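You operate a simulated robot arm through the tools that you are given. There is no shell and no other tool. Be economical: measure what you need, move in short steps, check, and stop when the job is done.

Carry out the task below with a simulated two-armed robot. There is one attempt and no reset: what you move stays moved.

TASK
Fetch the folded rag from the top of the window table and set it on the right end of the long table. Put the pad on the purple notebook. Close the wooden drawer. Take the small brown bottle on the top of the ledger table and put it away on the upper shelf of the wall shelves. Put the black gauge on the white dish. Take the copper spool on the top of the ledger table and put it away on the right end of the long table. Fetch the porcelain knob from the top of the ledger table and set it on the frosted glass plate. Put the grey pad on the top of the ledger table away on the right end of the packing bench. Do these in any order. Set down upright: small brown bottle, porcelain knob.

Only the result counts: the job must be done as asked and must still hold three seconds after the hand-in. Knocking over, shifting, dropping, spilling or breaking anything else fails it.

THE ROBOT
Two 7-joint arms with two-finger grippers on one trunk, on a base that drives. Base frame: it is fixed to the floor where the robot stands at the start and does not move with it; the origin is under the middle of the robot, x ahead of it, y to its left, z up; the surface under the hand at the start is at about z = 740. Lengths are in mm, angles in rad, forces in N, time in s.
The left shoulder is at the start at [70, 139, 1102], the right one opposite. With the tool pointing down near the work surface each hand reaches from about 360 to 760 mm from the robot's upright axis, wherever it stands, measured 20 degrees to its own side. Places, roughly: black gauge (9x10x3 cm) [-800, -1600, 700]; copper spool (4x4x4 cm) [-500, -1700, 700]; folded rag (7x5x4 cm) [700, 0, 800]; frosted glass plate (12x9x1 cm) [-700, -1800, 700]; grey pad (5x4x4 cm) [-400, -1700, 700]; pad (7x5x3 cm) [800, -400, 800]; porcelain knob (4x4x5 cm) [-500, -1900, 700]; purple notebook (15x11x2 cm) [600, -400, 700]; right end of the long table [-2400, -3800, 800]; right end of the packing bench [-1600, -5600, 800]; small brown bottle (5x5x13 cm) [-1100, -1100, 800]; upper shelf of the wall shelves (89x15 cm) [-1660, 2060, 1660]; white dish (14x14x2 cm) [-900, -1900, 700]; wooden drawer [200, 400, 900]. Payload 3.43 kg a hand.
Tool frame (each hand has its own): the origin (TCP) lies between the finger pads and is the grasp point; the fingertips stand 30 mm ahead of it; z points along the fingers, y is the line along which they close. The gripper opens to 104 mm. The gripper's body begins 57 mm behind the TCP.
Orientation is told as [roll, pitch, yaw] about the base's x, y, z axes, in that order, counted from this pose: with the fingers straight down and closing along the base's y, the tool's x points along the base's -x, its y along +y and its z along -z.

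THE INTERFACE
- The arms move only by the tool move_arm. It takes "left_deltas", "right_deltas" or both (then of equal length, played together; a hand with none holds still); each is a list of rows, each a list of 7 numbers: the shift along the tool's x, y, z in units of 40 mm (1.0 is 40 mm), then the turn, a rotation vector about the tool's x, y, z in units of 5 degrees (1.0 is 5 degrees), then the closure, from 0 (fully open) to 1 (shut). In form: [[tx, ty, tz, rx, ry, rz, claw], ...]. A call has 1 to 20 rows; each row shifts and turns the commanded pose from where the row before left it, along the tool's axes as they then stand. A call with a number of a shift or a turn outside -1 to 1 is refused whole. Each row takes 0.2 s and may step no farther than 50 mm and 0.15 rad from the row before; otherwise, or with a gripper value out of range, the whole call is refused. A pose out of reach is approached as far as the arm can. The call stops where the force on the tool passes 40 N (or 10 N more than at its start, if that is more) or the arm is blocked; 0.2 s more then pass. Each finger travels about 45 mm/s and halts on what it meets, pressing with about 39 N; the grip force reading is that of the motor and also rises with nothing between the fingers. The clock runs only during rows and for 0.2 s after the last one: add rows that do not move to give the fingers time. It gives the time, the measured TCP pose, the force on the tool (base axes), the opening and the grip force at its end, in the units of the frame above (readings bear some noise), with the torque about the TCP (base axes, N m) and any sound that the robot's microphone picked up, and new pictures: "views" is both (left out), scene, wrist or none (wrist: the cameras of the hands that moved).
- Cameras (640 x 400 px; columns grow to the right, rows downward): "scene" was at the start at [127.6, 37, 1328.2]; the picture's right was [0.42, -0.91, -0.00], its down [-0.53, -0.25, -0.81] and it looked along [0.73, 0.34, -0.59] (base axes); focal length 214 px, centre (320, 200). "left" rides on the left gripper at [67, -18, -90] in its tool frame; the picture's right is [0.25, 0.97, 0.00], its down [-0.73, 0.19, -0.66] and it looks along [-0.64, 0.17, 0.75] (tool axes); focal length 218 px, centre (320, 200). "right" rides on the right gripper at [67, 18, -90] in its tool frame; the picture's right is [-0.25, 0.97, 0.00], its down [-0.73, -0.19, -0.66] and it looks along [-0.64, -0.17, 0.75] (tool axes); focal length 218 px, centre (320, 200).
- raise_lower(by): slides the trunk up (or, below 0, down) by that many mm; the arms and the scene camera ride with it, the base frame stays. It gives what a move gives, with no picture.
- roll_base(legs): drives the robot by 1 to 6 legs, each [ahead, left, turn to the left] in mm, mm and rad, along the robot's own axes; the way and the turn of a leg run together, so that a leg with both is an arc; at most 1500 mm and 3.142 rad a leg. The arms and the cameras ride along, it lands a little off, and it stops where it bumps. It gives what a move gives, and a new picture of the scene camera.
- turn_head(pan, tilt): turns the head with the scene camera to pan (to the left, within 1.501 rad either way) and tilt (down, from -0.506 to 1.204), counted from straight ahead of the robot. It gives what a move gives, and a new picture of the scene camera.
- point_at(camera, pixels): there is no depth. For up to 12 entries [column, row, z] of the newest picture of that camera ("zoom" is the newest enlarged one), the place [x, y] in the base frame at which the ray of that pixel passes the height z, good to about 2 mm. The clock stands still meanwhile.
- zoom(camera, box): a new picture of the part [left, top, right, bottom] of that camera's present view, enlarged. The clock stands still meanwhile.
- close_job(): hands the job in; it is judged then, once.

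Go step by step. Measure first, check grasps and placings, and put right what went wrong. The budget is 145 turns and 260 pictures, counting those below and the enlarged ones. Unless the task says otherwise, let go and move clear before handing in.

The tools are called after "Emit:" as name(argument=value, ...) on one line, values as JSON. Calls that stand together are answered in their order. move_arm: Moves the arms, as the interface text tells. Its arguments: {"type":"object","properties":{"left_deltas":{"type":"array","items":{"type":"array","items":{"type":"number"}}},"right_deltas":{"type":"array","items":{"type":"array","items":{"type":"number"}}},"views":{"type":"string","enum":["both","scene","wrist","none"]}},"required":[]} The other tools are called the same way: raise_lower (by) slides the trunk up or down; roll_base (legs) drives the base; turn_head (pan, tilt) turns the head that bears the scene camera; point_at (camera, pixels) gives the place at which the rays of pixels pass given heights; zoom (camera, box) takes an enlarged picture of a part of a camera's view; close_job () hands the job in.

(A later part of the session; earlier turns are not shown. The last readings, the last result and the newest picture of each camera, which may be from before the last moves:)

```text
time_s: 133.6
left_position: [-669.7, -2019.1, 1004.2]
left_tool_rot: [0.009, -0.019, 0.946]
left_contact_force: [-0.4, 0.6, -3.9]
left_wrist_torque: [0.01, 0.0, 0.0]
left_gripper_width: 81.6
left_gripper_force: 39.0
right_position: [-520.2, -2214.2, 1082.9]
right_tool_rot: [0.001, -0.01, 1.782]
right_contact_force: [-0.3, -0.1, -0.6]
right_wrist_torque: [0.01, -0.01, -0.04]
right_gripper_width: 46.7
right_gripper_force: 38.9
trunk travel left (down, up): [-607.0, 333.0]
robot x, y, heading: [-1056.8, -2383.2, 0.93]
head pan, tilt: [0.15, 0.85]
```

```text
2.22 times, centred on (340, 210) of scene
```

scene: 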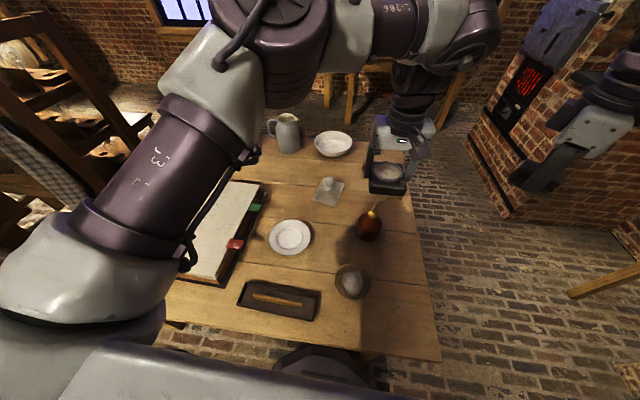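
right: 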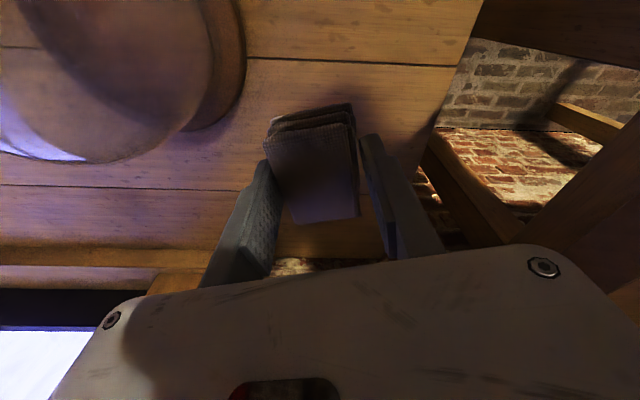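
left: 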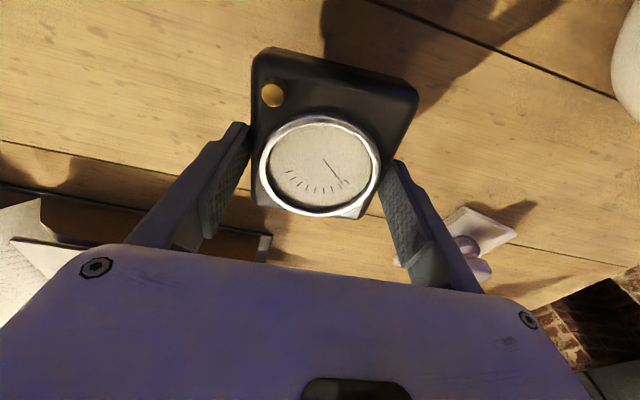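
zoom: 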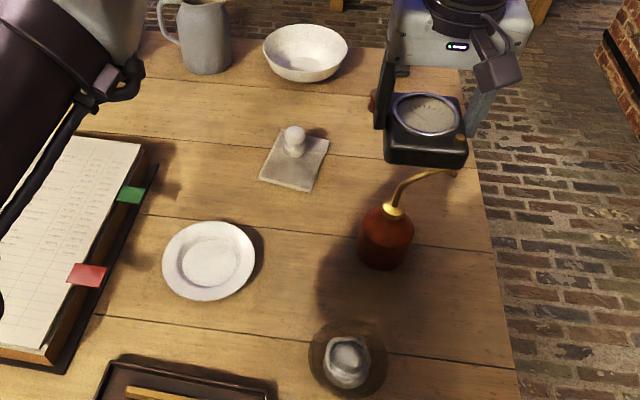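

I measure the dish and nearby oiler precisely.

Emit:
point_at(camera="zoom", pixels=[[209, 262, 740], [163, 262, 748], [256, 258, 748], [208, 222, 748], [208, 299, 742], [386, 250, 735], [348, 362, 745], [440, 168, 960], [300, 160, 740]])

Emit:
zoom(camera="left", box=[0, 0, 640, 400])

```text
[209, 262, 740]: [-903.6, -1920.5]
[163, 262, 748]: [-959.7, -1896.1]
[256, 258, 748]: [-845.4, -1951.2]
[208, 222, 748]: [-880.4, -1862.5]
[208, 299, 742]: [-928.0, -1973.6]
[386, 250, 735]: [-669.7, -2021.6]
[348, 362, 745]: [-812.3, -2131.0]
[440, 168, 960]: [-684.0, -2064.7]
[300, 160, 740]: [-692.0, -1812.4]
```

```text
1.00 times, centred on (320, 200) of left (not enlarged: the box is as wide or as high as the picture)
```

zoom: 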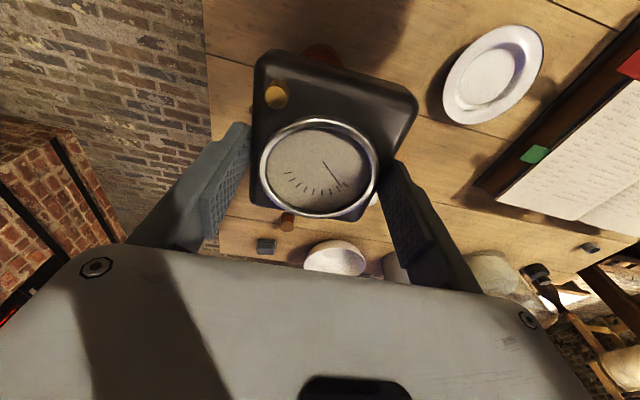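

Emit:
point_at(camera="zoom", pixels=[[492, 74, 740], [492, 74, 720], [444, 110, 748], [541, 40, 748], [444, 110, 725], [541, 40, 725]])

```text
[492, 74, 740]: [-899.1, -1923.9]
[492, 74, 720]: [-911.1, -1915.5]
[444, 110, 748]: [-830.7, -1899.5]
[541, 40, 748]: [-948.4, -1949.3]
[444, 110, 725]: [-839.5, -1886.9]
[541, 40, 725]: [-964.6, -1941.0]
```

Both cameras agree the dish is at ≈(-902,-1922) (frame drifted slightly with driving). I carry the gauge over it and lower to just above.

Emit:
move_arm(left_deltas=[[0.17, 0.87, 0, 0, 0, 0, 1], [0.17, 0.87, 0, 0, 0, 0, 1], [0.17, 0.87, 0, 0, 0, 0, 1], [0.17, 0.87, 0, 0, 0, 0, 1], [0.17, 0.87, 0, 0, 0, 0, 1], [0.17, 0.87, 0, 0, 0, 0, 1], [0.17, 0.88, 0, 0, 0, 0, 1], [0, 0, 1, 0, 0, 0, 1], [0, 0, 1, 0, 0, 0, 1], [0, 0, 1, 0, 0, 0, 1], [0, 0, 1, 0, 0, 0, 1], [0, 0, 0.8, 0, 0, 0, 1], [0, 0, 0, 0, 0, 0, 1]])

Emit:
zoom(camera="scene", box=[220, 160, 400, 280])

```text
time_s: 136.4
left_position: [-894.9, -1911.0, 811.9]
left_tool_rot: [0.008, -0.019, 0.945]
left_contact_force: [0.6, 0.3, -3.9]
left_wrist_torque: [0.07, -0.02, 0.0]
left_gripper_width: 81.5
left_gripper_force: 38.7
right_position: [-522.8, -2214.8, 1082.6]
right_tool_rot: [0.001, -0.01, 1.782]
right_contact_force: [0.4, -0.3, -0.5]
right_wrist_torque: [0.01, 0.01, 0.01]
right_gripper_width: 46.5
right_gripper_force: 39.0
trunk travel left (down, up): [-607.0, 333.0]
robot x, y, heading: [-1055.2, -2385.4, 0.926]
head pan, tilt: [0.15, 0.85]
```

scene: 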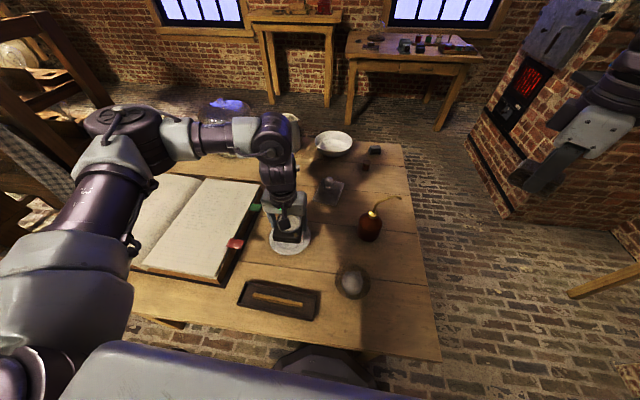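
left: 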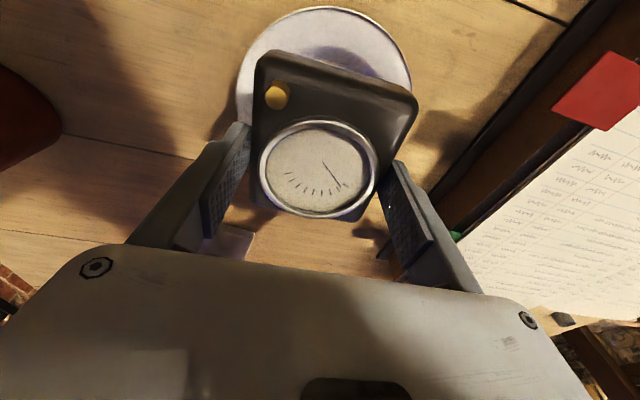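

```text
3.33 times, centred on (310, 220) of scene
```

zoom: 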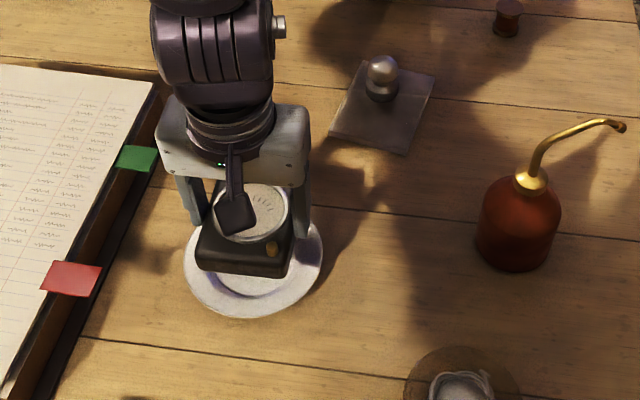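

Emit:
point_at(camera="zoom", pixels=[[200, 268, 777], [288, 278, 777], [185, 255, 748], [322, 262, 748], [253, 317, 740], [254, 270, 740]])

Emit:
point_at(camera="left", pixels=[[237, 95, 748], [412, 80, 748], [325, 7, 748], [256, 60, 808], [417, 98, 808]])

```text
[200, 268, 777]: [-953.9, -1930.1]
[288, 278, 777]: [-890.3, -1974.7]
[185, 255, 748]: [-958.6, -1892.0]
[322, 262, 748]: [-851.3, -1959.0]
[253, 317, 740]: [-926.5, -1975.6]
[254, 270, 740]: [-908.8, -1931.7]
```

```text
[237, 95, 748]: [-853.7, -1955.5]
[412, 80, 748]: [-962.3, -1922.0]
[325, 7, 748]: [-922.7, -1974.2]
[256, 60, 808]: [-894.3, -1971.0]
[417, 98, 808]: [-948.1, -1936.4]
```

Gauge and dish centres coincide within a few mm. I lower to contact.

Emit:
move_arm(left_deltas=[[0, 0, 0.25, 0, 0, 0, 1], [0, 0, 0.2, 0, 0, 0, 1], [0, 0, 0.08, 0, 0, 0, 1], [0, 0, 0.06, 0, 0, 0, 1], [0, 0, 0.06, 0, 0, 0, 1], [0, 0, 0, 0, 0, 0, 1]], views="none")

```text
time_s: 137.8
left_position: [-895.4, -1910.7, 788.1]
left_tool_rot: [0.008, -0.018, 0.946]
left_contact_force: [0.4, 0.2, -5.0]
left_wrist_torque: [0.06, -0.01, 0.01]
left_gripper_width: 81.7
left_gripper_force: 39.2
right_position: [-523.0, -2213.0, 1083.2]
right_tool_rot: [-0.001, -0.01, 1.782]
right_contact_force: [-0.1, -0.3, -0.1]
right_wrist_torque: [-0.01, 0.03, 0.0]
right_gripper_width: 46.8
right_gripper_force: 38.9
trunk travel left (down, up): [-607.0, 333.0]
robot x, y, heading: [-1055.3, -2385.6, 0.922]
head pan, tilt: [0.15, 0.85]
```

Emit:
move_arm(left_deltas=[[0, 0, 0.07, 0, 0, 0, 1], [0, 0, 0.07, 0, 0, 0, 1], [0, 0, 0.05, 0, 0, 0, 1], [0, 0, 0, 0, 0, 0, 1]], views="none")

```text
time_s: 138.8
left_position: [-895.1, -1911.3, 782.1]
left_tool_rot: [0.007, -0.024, 0.946]
left_contact_force: [-2.4, 5.3, 24.2]
left_wrist_torque: [-0.73, -0.09, -0.1]
left_gripper_width: 81.5
left_gripper_force: 39.8
right_position: [-522.4, -2214.7, 1085.1]
right_tool_rot: [0.001, -0.013, 1.781]
right_contact_force: [-1.3, 0.2, -0.1]
right_wrist_torque: [-0.02, 0.0, 0.02]
right_gripper_width: 46.9
right_gripper_force: 39.0
trunk travel left (down, up): [-607.0, 333.0]
robot x, y, heading: [-1054.6, -2384.6, 0.923]
head pan, tilt: [0.15, 0.85]
```

Contact at 782. I open slightly and rise.

Emit:
move_arm(left_deltas=[[0, 0, -0.04, 0, 0, 0, 1], [0, 0, 0, 0, 0, 0, 0.13], [0, 0, 0, 0, 0, 0, 0.11], [0, 0, 0, 0, 0, 0, 0.11], [0, 0, -0.4, 0, 0, 0, 0.11], [0, 0, -0.8, 0, 0, 0, 0.05], [0, 0, -1, 0, 0, 0, 0], [0, 0, -1, 0, 0, 0, 0], [0, 0, -1, 0, 0, 0, 0]])

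Emit:
zoom(camera="scene", box=[220, 160, 400, 280])

```text
time_s: 140.8
left_position: [-895.2, -1916.6, 951.3]
left_tool_rot: [0.011, -0.019, 0.945]
left_contact_force: [0.2, 0.1, -0.7]
left_wrist_torque: [0.03, -0.06, 0.02]
left_gripper_width: 103.9
left_gripper_force: 0.1
right_position: [-521.9, -2214.7, 1083.4]
right_tool_rot: [0.0, -0.012, 1.783]
right_contact_force: [-0.1, -1.1, 0.8]
right_wrist_torque: [0.0, 0.0, -0.02]
right_gripper_width: 46.7
right_gripper_force: 38.6
trunk travel left (down, up): [-607.0, 333.0]
robot x, y, heading: [-1053.0, -2385.4, 0.929]
head pan, tilt: [0.15, 0.85]
```

scene: 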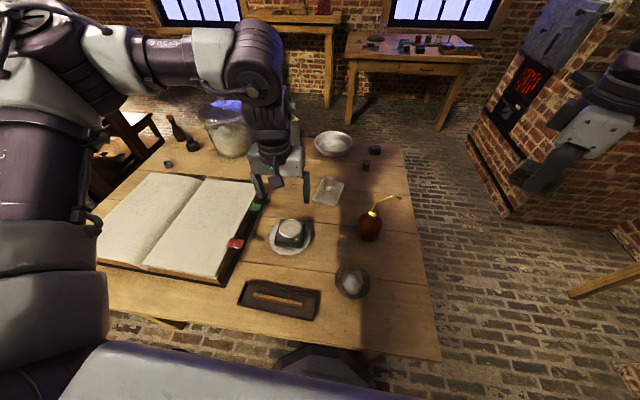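
left: 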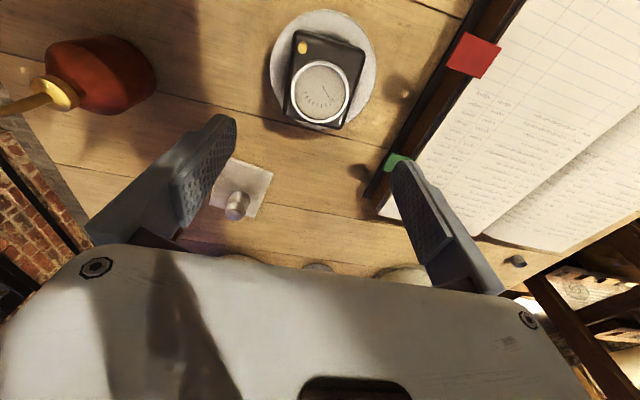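

```text
3.33 times, centred on (310, 220) of scene
```

zoom: 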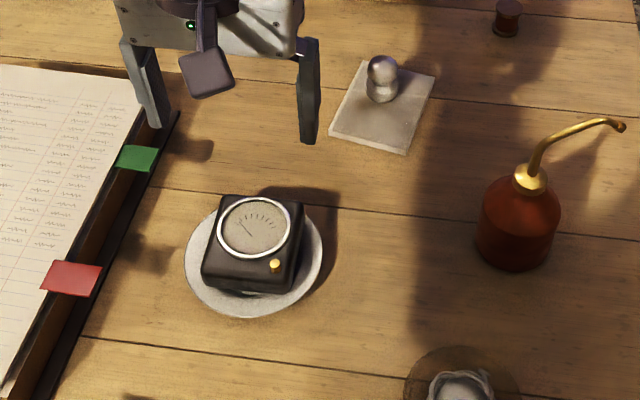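

Gauge sits on the dish. Next I go round to the ledger's left end for the spool.

Emit:
roll_base(legs=[[0, -626, 0], [1010, 0, 0], [0, 0, 1.59]])

Emit:
turn_head(pan=0.2, tilt=0.8)

Emit:
zoom(camera="scene", box=[180, 140, 460, 320])

```text
time_s: 153.0
left_position: [-421.2, -1803.8, 950.3]
left_tool_rot: [0.008, -0.017, 2.538]
left_contact_force: [0.0, -0.2, 0.3]
left_wrist_torque: [-0.01, 0.02, 0.02]
left_gripper_width: 104.2
left_gripper_force: 0.1
right_position: [-131.4, -1424.2, 1083.1]
right_tool_rot: [0.001, -0.009, -2.907]
right_contact_force: [-0.3, -0.4, -0.7]
right_wrist_torque: [0.0, 0.04, 0.0]
right_gripper_width: 46.8
right_gripper_force: 39.1
trunk travel left (down, up): [-607.0, 333.0]
robot x, y, heading: [54.7, -1953.1, 2.524]
head pan, tilt: [0.15, 0.85]
```

scene: 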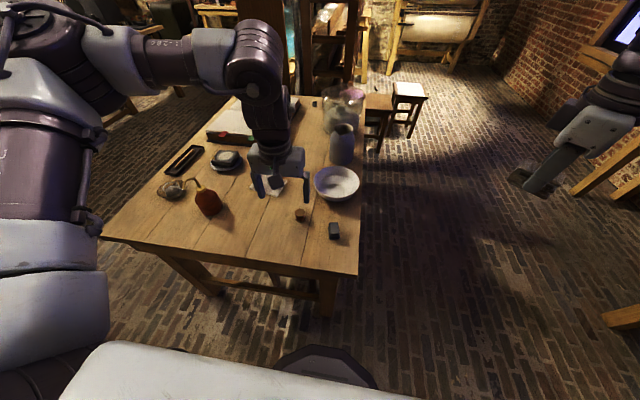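

```text
time_s: 153.6
left_position: [-421.7, -1803.4, 950.8]
left_tool_rot: [0.009, -0.019, 2.54]
left_contact_force: [-0.6, 0.4, -0.4]
left_wrist_torque: [-0.01, 0.02, 0.0]
left_gripper_width: 103.8
left_gripper_force: 0.0
right_position: [-130.3, -1423.2, 1082.2]
right_tool_rot: [0.001, -0.01, -2.909]
right_contact_force: [0.3, 0.1, -0.3]
right_wrist_torque: [0.0, 0.02, 0.01]
right_gripper_width: 46.6
right_gripper_force: 38.8
trunk travel left (down, up): [-607.0, 333.0]
robot x, y, heading: [53.7, -1949.1, 2.52]
head pan, tilt: [0.201, 0.799]
```

scene: 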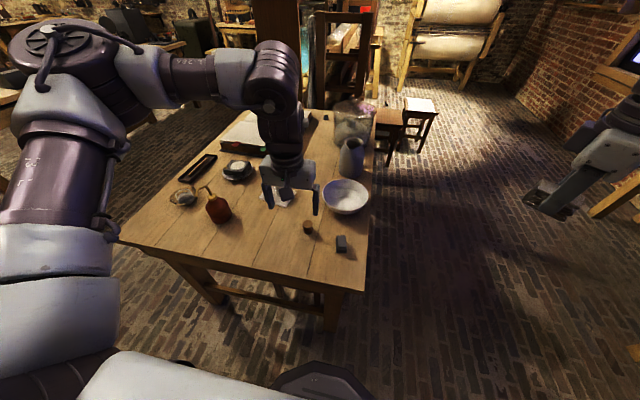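

```text
2.22 times, centred on (320, 230) of scene
```

zoom: 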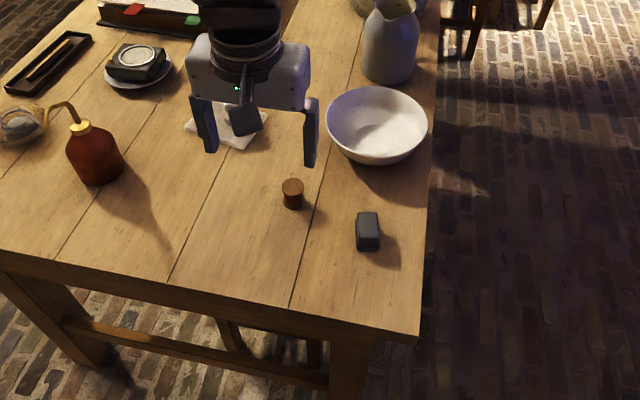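

Emit:
point_at(camera="zoom", pixels=[[293, 195, 752], [293, 206, 735], [368, 228, 755], [357, 214, 760], [379, 214, 760], [380, 238, 760], [358, 240, 760], [417, 330, 731], [380, 160, 740], [383, 118, 800]])

```text
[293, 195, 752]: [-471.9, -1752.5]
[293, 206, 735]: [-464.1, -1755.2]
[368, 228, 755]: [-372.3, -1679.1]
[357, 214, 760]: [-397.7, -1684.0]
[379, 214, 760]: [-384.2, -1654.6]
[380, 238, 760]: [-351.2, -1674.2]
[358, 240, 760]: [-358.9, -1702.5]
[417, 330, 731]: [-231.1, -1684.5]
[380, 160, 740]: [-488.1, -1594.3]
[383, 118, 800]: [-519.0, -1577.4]
```

Spool at ≈(-471,-1753), 15° left of heading. I move the left hand above it and check.

Emit:
move_arm(left_deltas=[[-0.58, -0.11, 0.5, 0, 0, 0, 0], [-0.58, -0.11, 0.7, 0, 0, 0, 0], [-0.58, -0.11, 0.7, 0, 0, 0, 0], [0, 0, 0.8, 0, 0, 0, 0], [0, 0, 0, 0, 0, 0, 0]], views="wrist")

```text
time_s: 154.8
left_position: [-474.4, -1753.7, 844.3]
left_tool_rot: [0.008, -0.019, 2.54]
left_contact_force: [-0.6, -1.2, -0.1]
left_wrist_torque: [-0.01, 0.03, 0.01]
left_gripper_width: 104.2
left_gripper_force: 0.0
right_position: [-130.9, -1425.1, 1083.1]
right_tool_rot: [0.0, -0.012, -2.908]
right_contact_force: [0.6, 0.2, 0.0]
right_wrist_torque: [0.02, -0.01, 0.02]
right_gripper_width: 46.6
right_gripper_force: 39.3
trunk travel left (down, up): [-607.0, 333.0]
robot x, y, heading: [51.5, -1956.2, 2.522]
head pan, tilt: [0.201, 0.799]
```

left: 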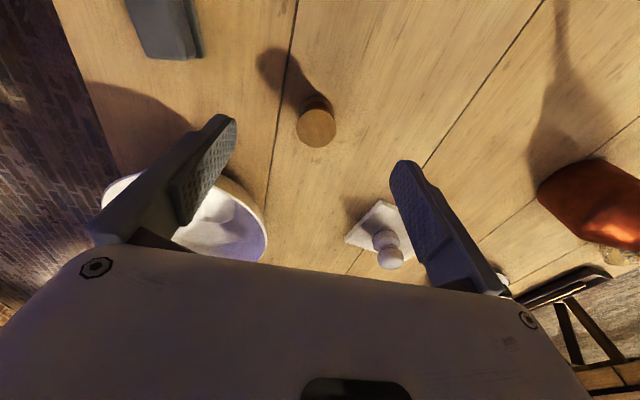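

Emit:
point_at(camera="left", pixels=[[316, 128, 771], [315, 118, 750], [316, 128, 760], [298, 128, 771], [335, 128, 771]])

```text
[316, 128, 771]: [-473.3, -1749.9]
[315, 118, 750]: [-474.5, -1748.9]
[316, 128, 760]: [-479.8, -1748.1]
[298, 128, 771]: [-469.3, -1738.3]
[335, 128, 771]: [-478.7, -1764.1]
```

Emit:
move_arm(left_deltas=[[0, -0.1, 0.7, 0, 0, 0, 0], [0, 0, 0.7, 0, 0, 0, 0], [0, 0, 0.5, 0, 0, 0, 0], [0, 0, 0, 0, 0, 0, 0.5], [0, 0, 0, 0, 0, 0, 1], [0, 0, 0, 0, 0, 0, 1], [0, 0, 0, 0, 0, 0, 1], [0, 0, 0, 0, 0, 0, 1], [0, 0, 0, 0, 0, 0, 1], [0, 0, 0, 0, 0, 0, 1], [0, 0, 0, 0, 0, 0, 1], [0, 0, -0.5, 0, 0, 0, 1], [0, 0, -0.7, 0, 0, 0, 1]], views="wrist")

```text
time_s: 157.6
left_position: [-472.1, -1749.8, 815.7]
left_tool_rot: [0.01, -0.02, 2.54]
left_contact_force: [0.3, 0.9, -0.8]
left_wrist_torque: [-0.05, 0.03, 0.02]
left_gripper_width: 32.0
left_gripper_force: 39.1
right_position: [-131.1, -1424.0, 1083.1]
right_tool_rot: [-0.002, -0.014, -2.907]
right_contact_force: [-0.3, -0.4, -0.8]
right_wrist_torque: [0.02, -0.01, -0.01]
right_gripper_width: 46.6
right_gripper_force: 38.8
trunk travel left (down, up): [-607.0, 333.0]
robot x, y, heading: [49.4, -1956.9, 2.524]
head pan, tilt: [0.201, 0.799]
```

left: 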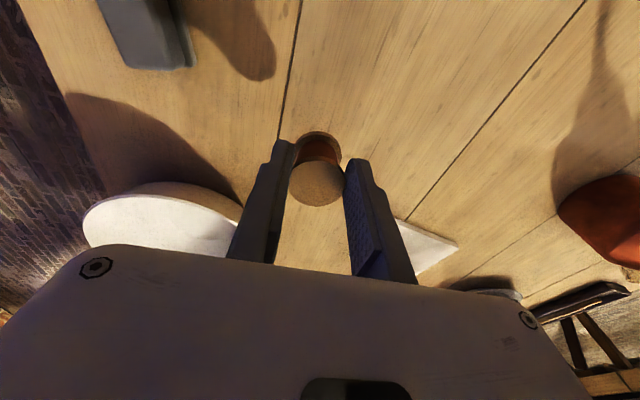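

Spool held (32 mm). I raise it and drive toward the long table, facing it.

Emit:
move_arm(left_deltas=[[0, 0, -1, 0, 0, 0, 1], [0, 0, -1, 0, 0, 0, 1], [0, 0, -1, 0, 0, 0, 1], [0.3, 0, -1, 0, 0, 0, 1], [0.5, 0, -1, 0, 0, 0, 1], [0.5, 0, -1, 0, 0, 0, 1]], views="none")

Emit:
roll_base(legs=[[0, 0, 1.57], [1350, 0, 0]])

Emit:
turn_head(pan=0.0, tilt=0.45)

```text
time_s: 159.0
left_position: [-421.5, -1782.3, 1056.4]
left_tool_rot: [0.009, -0.021, 2.539]
left_contact_force: [1.0, 0.4, -0.6]
left_wrist_torque: [0.04, 0.05, 0.01]
left_gripper_width: 31.9
left_gripper_force: 39.1
right_position: [-128.7, -1424.4, 1083.8]
right_tool_rot: [0.001, -0.013, -2.908]
right_contact_force: [0.3, 0.1, 0.0]
right_wrist_torque: [0.03, 0.06, -0.04]
right_gripper_width: 46.7
right_gripper_force: 39.2
trunk travel left (down, up): [-607.0, 333.0]
robot x, y, heading: [52.2, -1954.6, 2.524]
head pan, tilt: [0.201, 0.799]
```

```text
time_s: 169.6
left_position: [-899.2, -3520.7, 1055.3]
left_tool_rot: [0.008, -0.019, -2.171]
left_contact_force: [0.0, 0.6, -0.1]
left_wrist_torque: [-0.01, 0.02, 0.0]
left_gripper_width: 32.0
left_gripper_force: 39.2
right_position: [-1256.7, -3228.8, 1083.5]
right_tool_rot: [-0.001, -0.012, -1.333]
right_contact_force: [-0.6, 0.1, -0.4]
right_wrist_torque: [0.0, -0.03, 0.0]
right_gripper_width: 46.7
right_gripper_force: 39.3
trunk travel left (down, up): [-607.0, 333.0]
robot x, y, heading: [-731.5, -3045.1, -2.187]
head pan, tilt: [0.201, 0.799]
```

scene: 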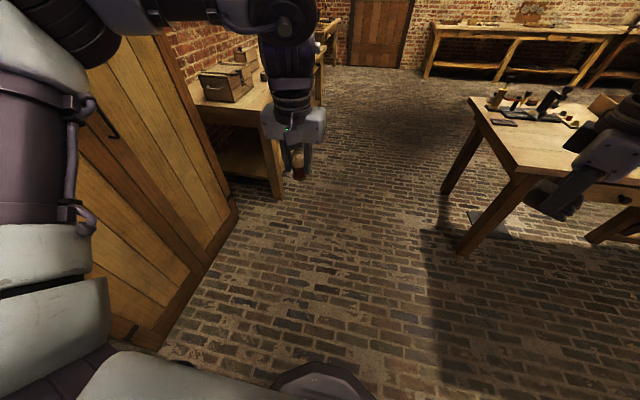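

```text
time_s: 170.4
left_position: [-899.8, -3521.0, 1055.4]
left_tool_rot: [0.011, -0.019, -2.172]
left_contact_force: [0.2, -0.2, -0.3]
left_wrist_torque: [-0.01, 0.01, -0.02]
left_gripper_width: 31.8
left_gripper_force: 38.3
right_position: [-1257.7, -3228.5, 1084.3]
right_tool_rot: [0.0, -0.01, -1.333]
right_contact_force: [0.6, 0.1, -0.7]
right_wrist_torque: [-0.02, 0.02, -0.02]
right_gripper_width: 46.9
right_gripper_force: 38.2
trunk travel left (down, up): [-607.0, 333.0]
robot x, y, heading: [-728.7, -3041.9, -2.185]
head pan, tilt: [0.0, 0.45]
```

scene: 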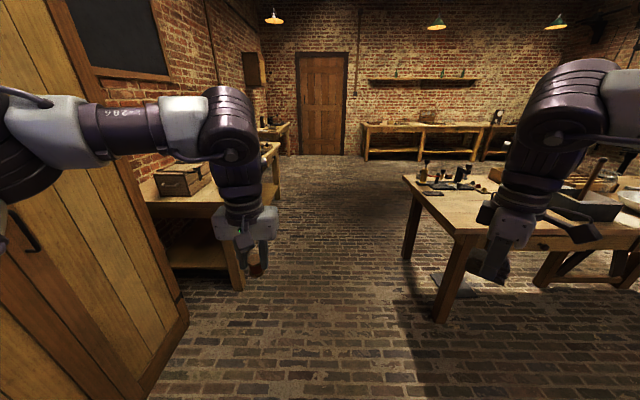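

Emit:
point_at(camera="scene", pixels=[[405, 177, 770], [456, 236, 770], [404, 260, 0], [438, 322, 0], [242, 290, 0], [190, 320, 0], [236, 208, 770], [282, 148, 770], [365, 130, 770], [365, 160, 0]])

Emit:
zoom(camera="scene", box=[390, 140, 640, 290])

```text
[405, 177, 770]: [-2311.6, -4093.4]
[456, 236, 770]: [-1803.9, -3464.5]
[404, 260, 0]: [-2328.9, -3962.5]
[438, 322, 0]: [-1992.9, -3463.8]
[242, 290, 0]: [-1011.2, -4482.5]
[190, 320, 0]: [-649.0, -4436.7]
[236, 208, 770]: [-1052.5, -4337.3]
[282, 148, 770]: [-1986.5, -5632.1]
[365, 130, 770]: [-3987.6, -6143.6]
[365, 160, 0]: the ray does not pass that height
```

```text
2.56 times, centred on (515, 215) of scene
```

zoom: 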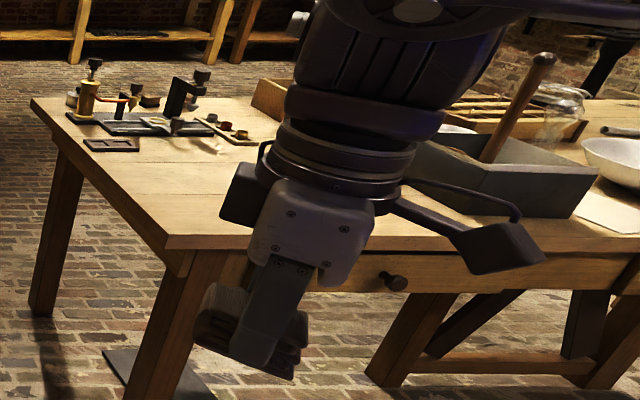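

The long table's right end is the near end (u≈520), tools clustered at its far corner. I drive to face that end.

Emit:
roll_base(legs=[[1340, 0, 0], [0, 0, -1.57], [250, 0, 0]])

Emit:
turn_head(pan=0.0, tilt=0.75)

```text
time_s: 182.4
left_position: [-2190.1, -3839.5, 1056.8]
left_tool_rot: [0.008, -0.02, 2.553]
left_contact_force: [-0.3, -0.5, -0.7]
left_wrist_torque: [-0.01, -0.01, 0.0]
left_gripper_width: 32.0
left_gripper_force: 38.5
right_position: [-1901.0, -3477.5, 1082.9]
right_tool_rot: [0.001, -0.011, -2.891]
right_contact_force: [1.7, -0.2, -0.4]
right_wrist_torque: [0.02, 0.03, -0.04]
right_gripper_width: 46.9
right_gripper_force: 39.2
trunk travel left (down, up): [-607.0, 333.0]
robot x, y, heading: [-1708.8, -4001.8, 2.533]
head pan, tilt: [0.0, 0.45]
```

scene: 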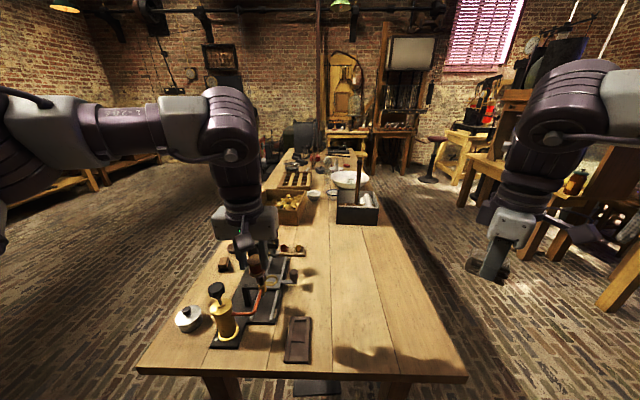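

```text
time_s: 183.2
left_position: [-2189.5, -3838.5, 1055.1]
left_tool_rot: [0.009, -0.018, 2.553]
left_contact_force: [-1.0, 0.4, 0.4]
left_wrist_torque: [-0.01, 0.01, -0.01]
left_gripper_width: 31.9
left_gripper_force: 38.8
right_position: [-1901.7, -3478.4, 1083.1]
right_tool_rot: [-0.001, -0.01, -2.892]
right_contact_force: [1.5, -0.3, -0.4]
right_wrist_torque: [-0.03, 0.02, 0.0]
right_gripper_width: 46.7
right_gripper_force: 39.3
trunk travel left (down, up): [-607.0, 333.0]
robot x, y, heading: [-1707.6, -4003.0, 2.534]
head pan, tilt: [0.0, 0.75]
```

scene: 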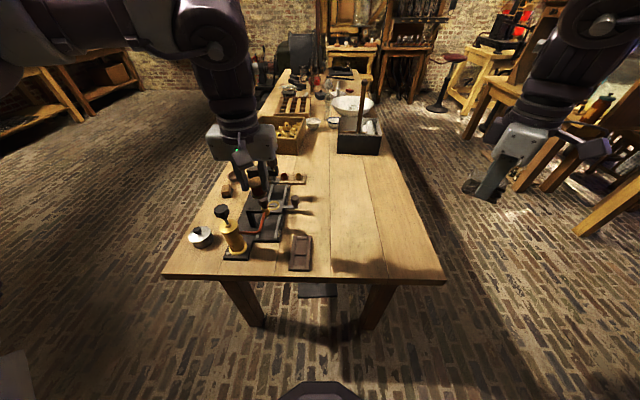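

Emit:
point_at(camera="scene", pixels=[[163, 276, 770], [446, 280, 770], [350, 220, 770], [385, 220, 770], [365, 200, 770], [365, 245, 770], [301, 250, 770], [305, 212, 770], [365, 160, 770], [320, 190, 770]])

Emit:
zoom(camera="scene", box=[160, 120, 460, 300])

```text
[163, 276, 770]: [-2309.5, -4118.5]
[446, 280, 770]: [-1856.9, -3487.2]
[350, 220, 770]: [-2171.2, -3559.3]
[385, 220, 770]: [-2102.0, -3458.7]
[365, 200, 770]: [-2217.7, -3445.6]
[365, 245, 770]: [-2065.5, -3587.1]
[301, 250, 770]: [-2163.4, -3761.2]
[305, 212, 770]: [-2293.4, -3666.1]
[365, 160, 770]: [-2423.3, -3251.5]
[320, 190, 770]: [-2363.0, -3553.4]
```

```text
2.13 times, centred on (310, 210) of scene
```

zoom: 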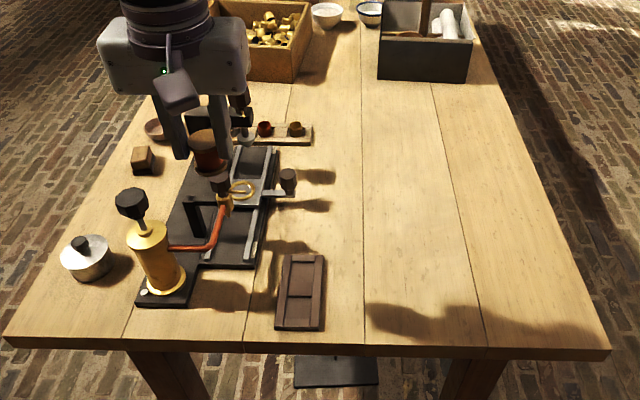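

The free area is the right half of this end. I shift the base right 100 and ahead 60, then measure.

Emit:
roll_base(legs=[[60, -100, 0]])

Emit:
point_at(camera="scene", pixels=[[320, 200, 770], [350, 210, 770], [290, 215, 770]])

Emit:
zoom(camera="right", box=[0, 0, 640, 400])

Emit:
zoom(camera="left", box=[0, 0, 640, 400])

```text
time_s: 184.4
left_position: [-2182.0, -3724.0, 1055.4]
left_tool_rot: [0.006, -0.019, 2.554]
left_contact_force: [-0.1, 0.7, -0.1]
left_wrist_torque: [-0.01, -0.01, -0.01]
left_gripper_width: 31.8
left_gripper_force: 38.8
right_position: [-1895.0, -3362.1, 1084.0]
right_tool_rot: [0.002, -0.01, -2.891]
right_contact_force: [0.8, -0.1, 0.1]
right_wrist_torque: [0.01, -0.01, -0.01]
right_gripper_width: 46.3
right_gripper_force: 39.5
trunk travel left (down, up): [-607.0, 333.0]
robot x, y, heading: [-1702.8, -3886.7, 2.532]
head pan, tilt: [0.0, 0.75]
```

scene: 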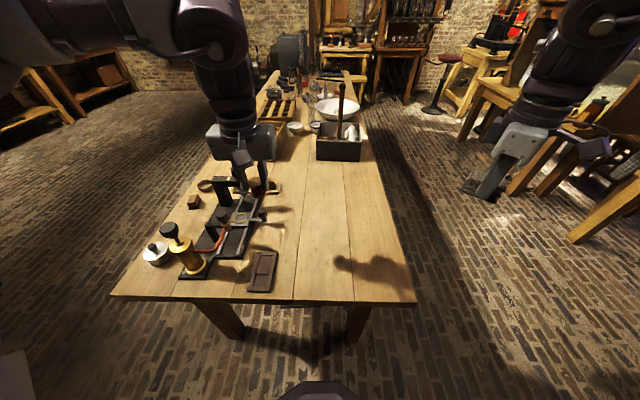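

```text
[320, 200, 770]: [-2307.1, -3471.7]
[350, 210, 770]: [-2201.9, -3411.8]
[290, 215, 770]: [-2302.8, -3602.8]
```

```text
1.00 times, centred on (320, 200) of right (not enlarged: the box is as wide or as high as the picture)
```

zoom: 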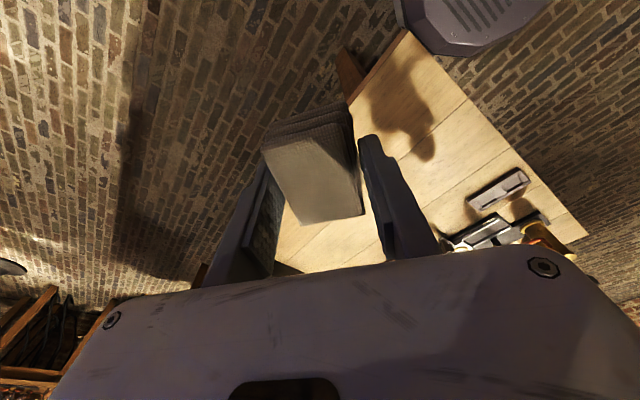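

```text
1.00 times, centred on (320, 200) of left (not enlarged: the box is as wide or as high as the picture)
```

zoom: 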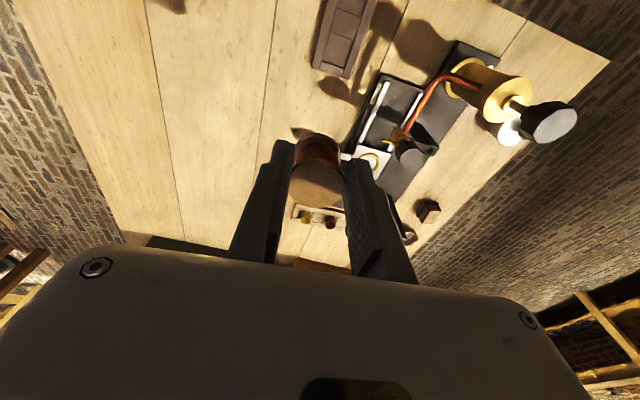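

Emit:
point_at(camera="zoom", pixels=[[312, 65, 770], [345, 78, 770], [312, 65, 800], [345, 78, 800], [210, 130, 770], [210, 130, 800]])

Emit:
point_at(camera="scene", pixels=[[278, 252, 770], [256, 251, 770], [278, 252, 800], [256, 251, 800], [325, 205, 770], [300, 215, 770], [350, 195, 770], [360, 230, 770]])

```text
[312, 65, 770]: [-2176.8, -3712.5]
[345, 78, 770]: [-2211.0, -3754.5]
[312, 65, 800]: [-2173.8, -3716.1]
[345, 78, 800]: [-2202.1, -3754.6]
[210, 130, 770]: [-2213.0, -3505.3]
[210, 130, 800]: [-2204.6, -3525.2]
```

```text
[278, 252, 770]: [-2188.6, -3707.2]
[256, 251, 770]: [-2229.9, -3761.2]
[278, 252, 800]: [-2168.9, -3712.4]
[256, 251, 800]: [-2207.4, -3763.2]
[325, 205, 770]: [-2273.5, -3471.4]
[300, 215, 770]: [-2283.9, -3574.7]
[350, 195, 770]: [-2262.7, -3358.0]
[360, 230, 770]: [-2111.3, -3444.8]
```

Table top is ≈783. I take the rag (right hand) to a clear spot ≈(-2160,-3482).

Emit:
move_arm(right_deltas=[[-0.9, 0.16, 0.3, 0, 0, 0, 1], [-0.9, 0.16, 0.3, 0, 0, 0, 1], [-0.9, 0.16, 0.3, 0, 0, 0, 1], [-0.9, 0.16, 0.3, 0, 0, 0, 1], [-0.9, 0.16, 0.3, 0, 0, 0, 1], [-0.9, 0.16, 0.3, 0, 0, 0, 1], [-0.9, 0.16, 0.3, 0, 0, 0, 1], [-0.86, 0.16, 0.3, 0, 0, 0, 1], [0, 0, 0.8, 0, 0, 0, 1], [0, 0, 0.8, 0, 0, 0, 1], [0, 0, 0.8, 0, 0, 0, 1], [0, 0, 0.6, 0, 0, 0, 1], [0, 0, 0, 0, 0, 0, 1]])

```text
time_s: 187.2
left_position: [-2182.0, -3723.2, 1056.2]
left_tool_rot: [0.006, -0.018, 2.556]
left_contact_force: [0.0, -1.0, -0.3]
left_wrist_torque: [-0.01, 0.03, 0.02]
left_gripper_width: 31.8
left_gripper_force: 38.9
right_position: [-2161.7, -3483.5, 870.9]
right_tool_rot: [0.0, -0.011, -2.892]
right_contact_force: [-0.6, -1.0, -0.7]
right_wrist_torque: [0.01, 0.0, -0.03]
right_gripper_width: 46.7
right_gripper_force: 39.1
trunk travel left (down, up): [-607.0, 333.0]
robot x, y, heading: [-1704.3, -3886.4, 2.535]
head pan, tilt: [0.0, 0.75]
```

scene: 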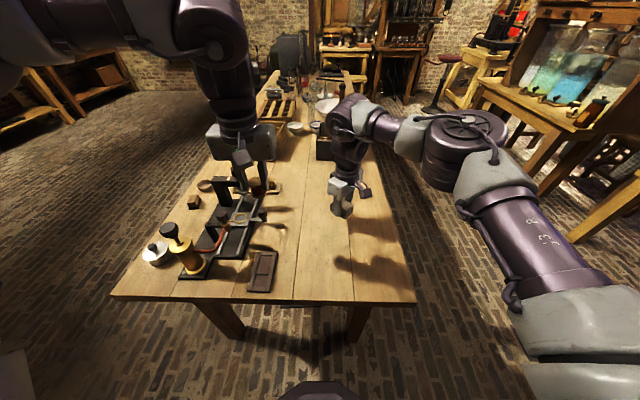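
right: 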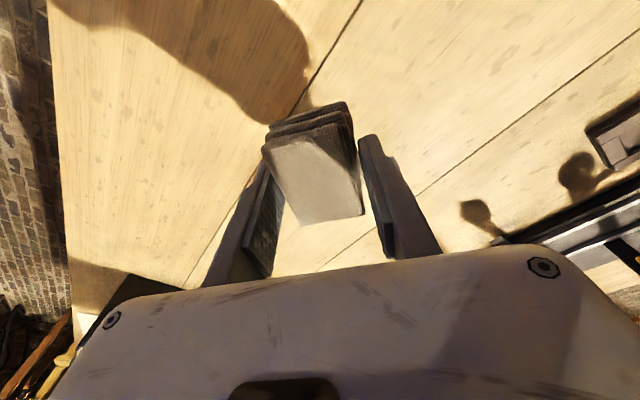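

Emit:
move_arm(right_deltas=[[0, 0, 0.5, 0, 0, 0, 1], [0, 0, 0.4, 0, 0, 0, 1], [0, 0, 0.1, 0, 0, 0, 1], [0, 0, 0.1, 0, 0, 0, 1], [0, 0, 0.1, 0, 0, 0, 1], [0, 0, 0, 0, 0, 0, 1]], views="none")

```text
time_s: 188.6
left_position: [-2182.1, -3721.4, 1055.6]
left_tool_rot: [0.006, -0.018, 2.555]
left_contact_force: [0.5, -0.6, -0.5]
left_wrist_torque: [0.01, -0.01, -0.01]
left_gripper_width: 31.6
left_gripper_force: 38.6
right_position: [-2161.9, -3482.5, 821.4]
right_tool_rot: [0.0, -0.01, -2.89]
right_contact_force: [0.3, 0.1, -0.9]
right_wrist_torque: [-0.03, -0.04, -0.01]
right_gripper_width: 46.7
right_gripper_force: 39.1
trunk travel left (down, up): [-607.0, 333.0]
robot x, y, heading: [-1703.3, -3886.6, 2.537]
head pan, tilt: [0.0, 0.75]
```

Emit:
move_arm(right_deltas=[[0, 0, 0.1, 0, 0, 0, 1], [0, 0, 0.1, 0, 0, 0, 1], [0, 0, 0.1, 0, 0, 0, 1], [0, 0, 0.1, 0, 0, 0, 1], [0, 0, 0.1, 0, 0, 0, 1], [0, 0, 0.1, 0, 0, 0, 1], [0, 0, 0, 0, 0, 0, 1]], views="wrist")

```text
time_s: 189.5
left_position: [-2180.1, -3722.6, 1055.3]
left_tool_rot: [0.006, -0.02, 2.553]
left_contact_force: [0.5, 0.3, -0.7]
left_wrist_torque: [-0.01, -0.07, 0.03]
left_gripper_width: 31.7
left_gripper_force: 38.7
right_position: [-2162.6, -3483.5, 816.0]
right_tool_rot: [-0.005, -0.021, -2.89]
right_contact_force: [8.6, -5.6, 20.1]
right_wrist_torque: [-0.26, -0.84, -0.09]
right_gripper_width: 47.0
right_gripper_force: 38.3
trunk travel left (down, up): [-607.0, 333.0]
robot x, y, heading: [-1704.0, -3886.9, 2.54]
head pan, tilt: [0.0, 0.75]
stopped in row 4 (right hand): the force on the tool passed its limit at 45 N (the readings are from after the stop); the commanded pose is now the measured one
```

right: 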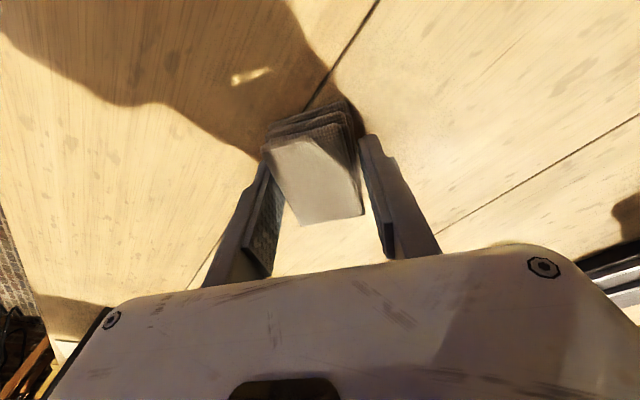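

Contact at 816 (table ≈778). Release and rise.

Emit:
move_arm(right_deltas=[[0, 0, -0.04, 0, 0, 0, 1], [0, 0, 0, 0, 0, 0, 0.5], [0, 0, 0, 0, 0, 0, 0.2], [0, 0, 0, 0, 0, 0, 0], [0, 0, 0, 0, 0, 0, 0], [0, 0, -0.5, 0, 0, 0, 0], [0, 0, -1, 0, 0, 0, 0], [0, 0, -1, 0, 0, 0, 0], [0.3, -0.5, -1, 0, 0, 0, 0], [0.5, -0.5, -1, 0, 0, 0, 0], [0.5, -0.5, -1, 0, 0, 0, 0]], views="both")

```text
time_s: 191.9
left_position: [-2181.0, -3723.3, 1056.5]
left_tool_rot: [0.009, -0.021, 2.555]
left_contact_force: [-1.2, 0.2, -0.6]
left_wrist_torque: [0.01, -0.01, -0.01]
left_gripper_width: 32.0
left_gripper_force: 39.4
right_position: [-2124.0, -3411.5, 1035.3]
right_tool_rot: [-0.005, -0.021, -2.893]
right_contact_force: [0.6, -0.2, -0.2]
right_wrist_torque: [0.02, -0.03, -0.01]
right_gripper_width: 104.0
right_gripper_force: 0.0
trunk travel left (down, up): [-607.0, 333.0]
robot x, y, heading: [-1702.4, -3885.4, 2.534]
head pan, tilt: [0.0, 0.75]
```

scene: 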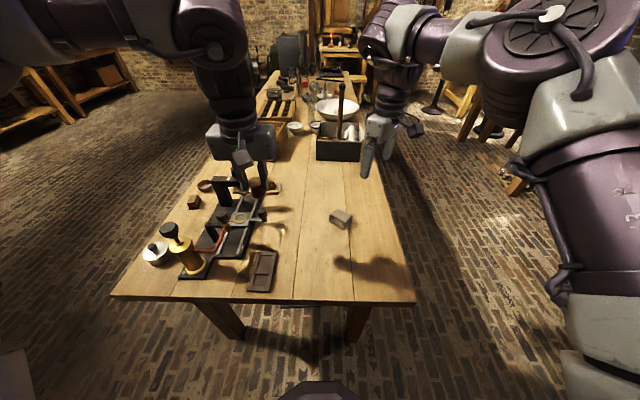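
right: 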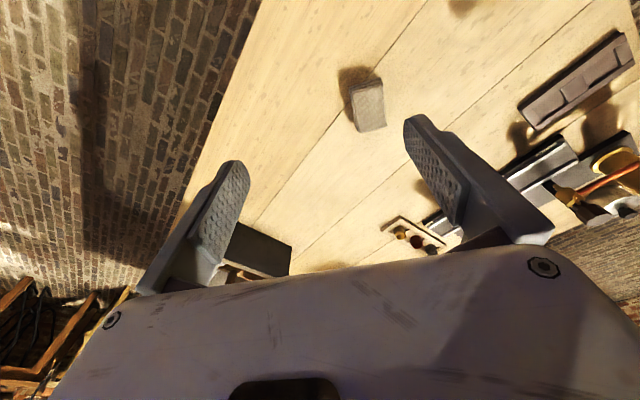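

Rag placed. Now the spool: left hand to ≈(-2212,-3588), then down.

Emit:
move_arm(left_deltas=[[-0.63, -0.6, 0, 0, 0, 0, 1], [-0.63, -0.6, 0, 0, 0, 0, 1], [-0.63, -0.6, 0, 0, 0, 0, 1], [-0.61, -0.58, 0, 0, 0, 0, 1], [0, 0, 0.9, 0, 0, 0, 1], [0, 0, 0.9, 0, 0, 0, 1], [0, 0, 0.9, 0, 0, 0, 1], [0, 0, 0.9, 0, 0, 0, 1], [0, 0, 0.9, 0, 0, 0, 1], [0, 0, 0.7, 0, 0, 0, 1], [0, 0, 0, 0, 0, 0, 1]])

```text
time_s: 194.3
left_position: [-2218.3, -3587.1, 848.8]
left_tool_rot: [0.008, -0.019, 2.555]
left_contact_force: [0.1, 0.6, 0.2]
left_wrist_torque: [-0.01, -0.01, 0.02]
left_gripper_width: 32.0
left_gripper_force: 38.6
right_position: [-2124.8, -3410.3, 1032.7]
right_tool_rot: [-0.005, -0.02, -2.891]
right_contact_force: [-0.2, -0.2, 0.3]
right_wrist_torque: [-0.02, -0.01, 0.01]
right_gripper_width: 103.8
right_gripper_force: 0.0
trunk travel left (down, up): [-607.0, 333.0]
robot x, y, heading: [-1703.7, -3882.3, 2.536]
head pan, tilt: [0.0, 0.75]
```

scene: 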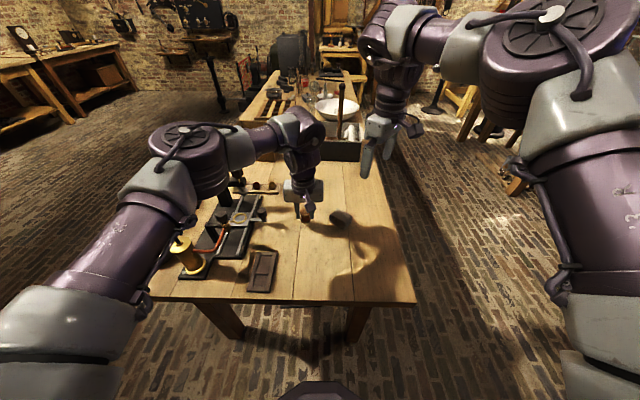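
left: 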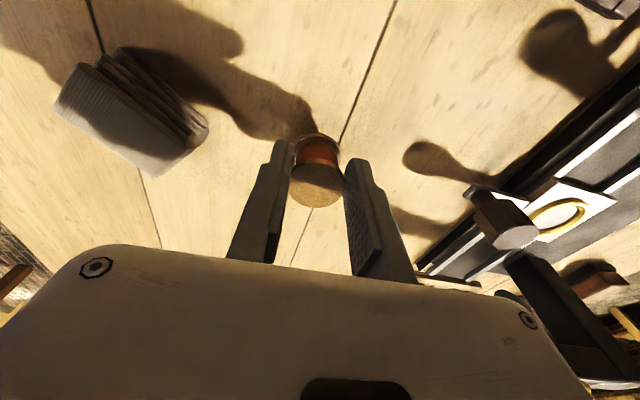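

Emit:
move_arm(left_deltas=[[0, 0, 0.4, 0, 0, 0, 1], [0, 0, 0.2, 0, 0, 0, 1], [0, 0, 0.1, 0, 0, 0, 1], [0, 0, 0.06, 0, 0, 0, 1], [0, 0, 0.06, 0, 0, 0, 1], [0, 0, 0.06, 0, 0, 0, 1], [0, 0, 0, 0, 0, 0, 1]], views="none")

```text
time_s: 195.2
left_position: [-2218.5, -3586.7, 826.3]
left_tool_rot: [0.003, -0.03, 2.558]
left_contact_force: [6.0, -6.2, 20.2]
left_wrist_torque: [-0.17, -0.25, -0.01]
left_gripper_width: 32.0
left_gripper_force: 39.1
right_position: [-2124.1, -3412.3, 1035.2]
right_tool_rot: [-0.007, -0.022, -2.891]
right_contact_force: [-1.2, 0.0, 0.0]
right_wrist_torque: [0.01, -0.03, 0.01]
right_gripper_width: 104.1
right_gripper_force: 0.1
trunk travel left (down, up): [-607.0, 333.0]
robot x, y, heading: [-1704.5, -3888.4, 2.535]
head pan, tilt: [0.0, 0.75]
stopped in row 4 (left hand): the force on the tool passed its limit at 44 N (the readings are from after the stop); the commanded pose is now the measured one
```

Contact at 826. I release partially and rise.

Emit:
move_arm(left_deltas=[[0, 0, -0.05, 0, 0, 0, 1], [0, 0, 0, 0, 0, 0, 0.6], [0, 0, 0, 0, 0, 0, 0.5], [0, 0, 0, 0, 0, 0, 0.5], [0, 0, -0.5, 0, 0, 0, 0.5], [0, 0, -1, 0, 0, 0, 0.5], [0, 0, -1, 0, 0, 0, 0.2], [0, 0, -1, 0, 0, 0, 0], [0, 0, -1, 0, 0, 0, 0], [0.5, 0, -1, 0, 0, 0, 0], [0.5, 0, -1, 0, 0, 0, 0]])

Emit:
zoom(camera="scene", box=[220, 160, 420, 300])

```text
time_s: 197.7
left_position: [-2178.5, -3610.6, 1085.4]
left_tool_rot: [0.004, -0.029, 2.557]
left_contact_force: [0.1, -0.5, -0.2]
left_wrist_torque: [-0.01, 0.01, 0.0]
left_gripper_width: 104.1
left_gripper_force: 0.1
right_position: [-2124.6, -3412.1, 1035.1]
right_tool_rot: [-0.006, -0.018, -2.891]
right_contact_force: [0.1, 0.2, 0.3]
right_wrist_torque: [0.0, 0.04, 0.02]
right_gripper_width: 104.1
right_gripper_force: 0.1
trunk travel left (down, up): [-607.0, 333.0]
robot x, y, heading: [-1701.9, -3888.1, 2.534]
head pan, tilt: [0.0, 0.75]
```

scene: 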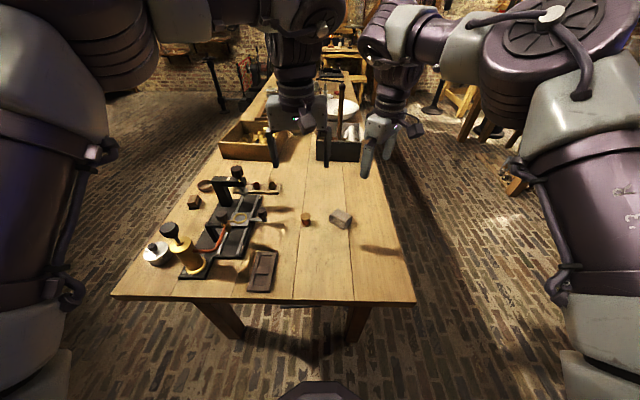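
left: 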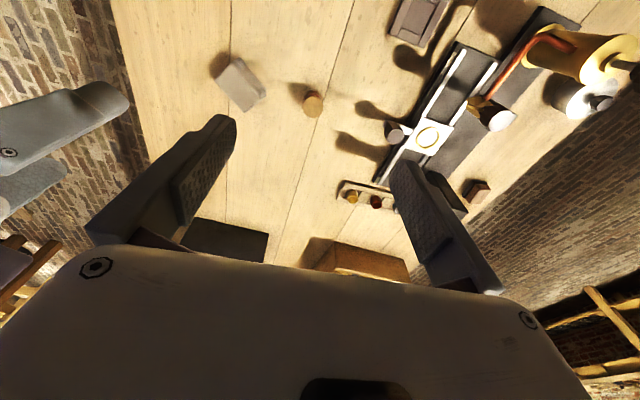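

```text
2.86 times, centred on (320, 230) of scene
```

zoom: 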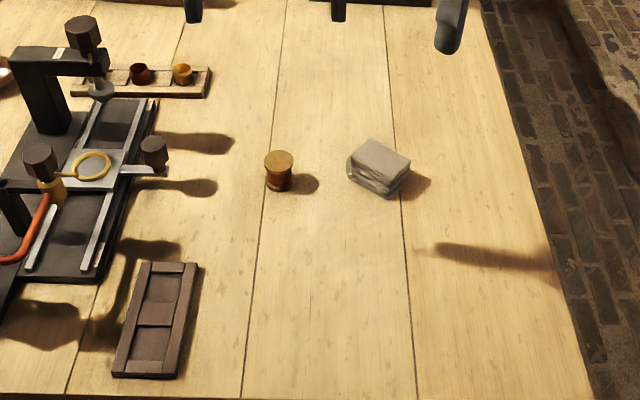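

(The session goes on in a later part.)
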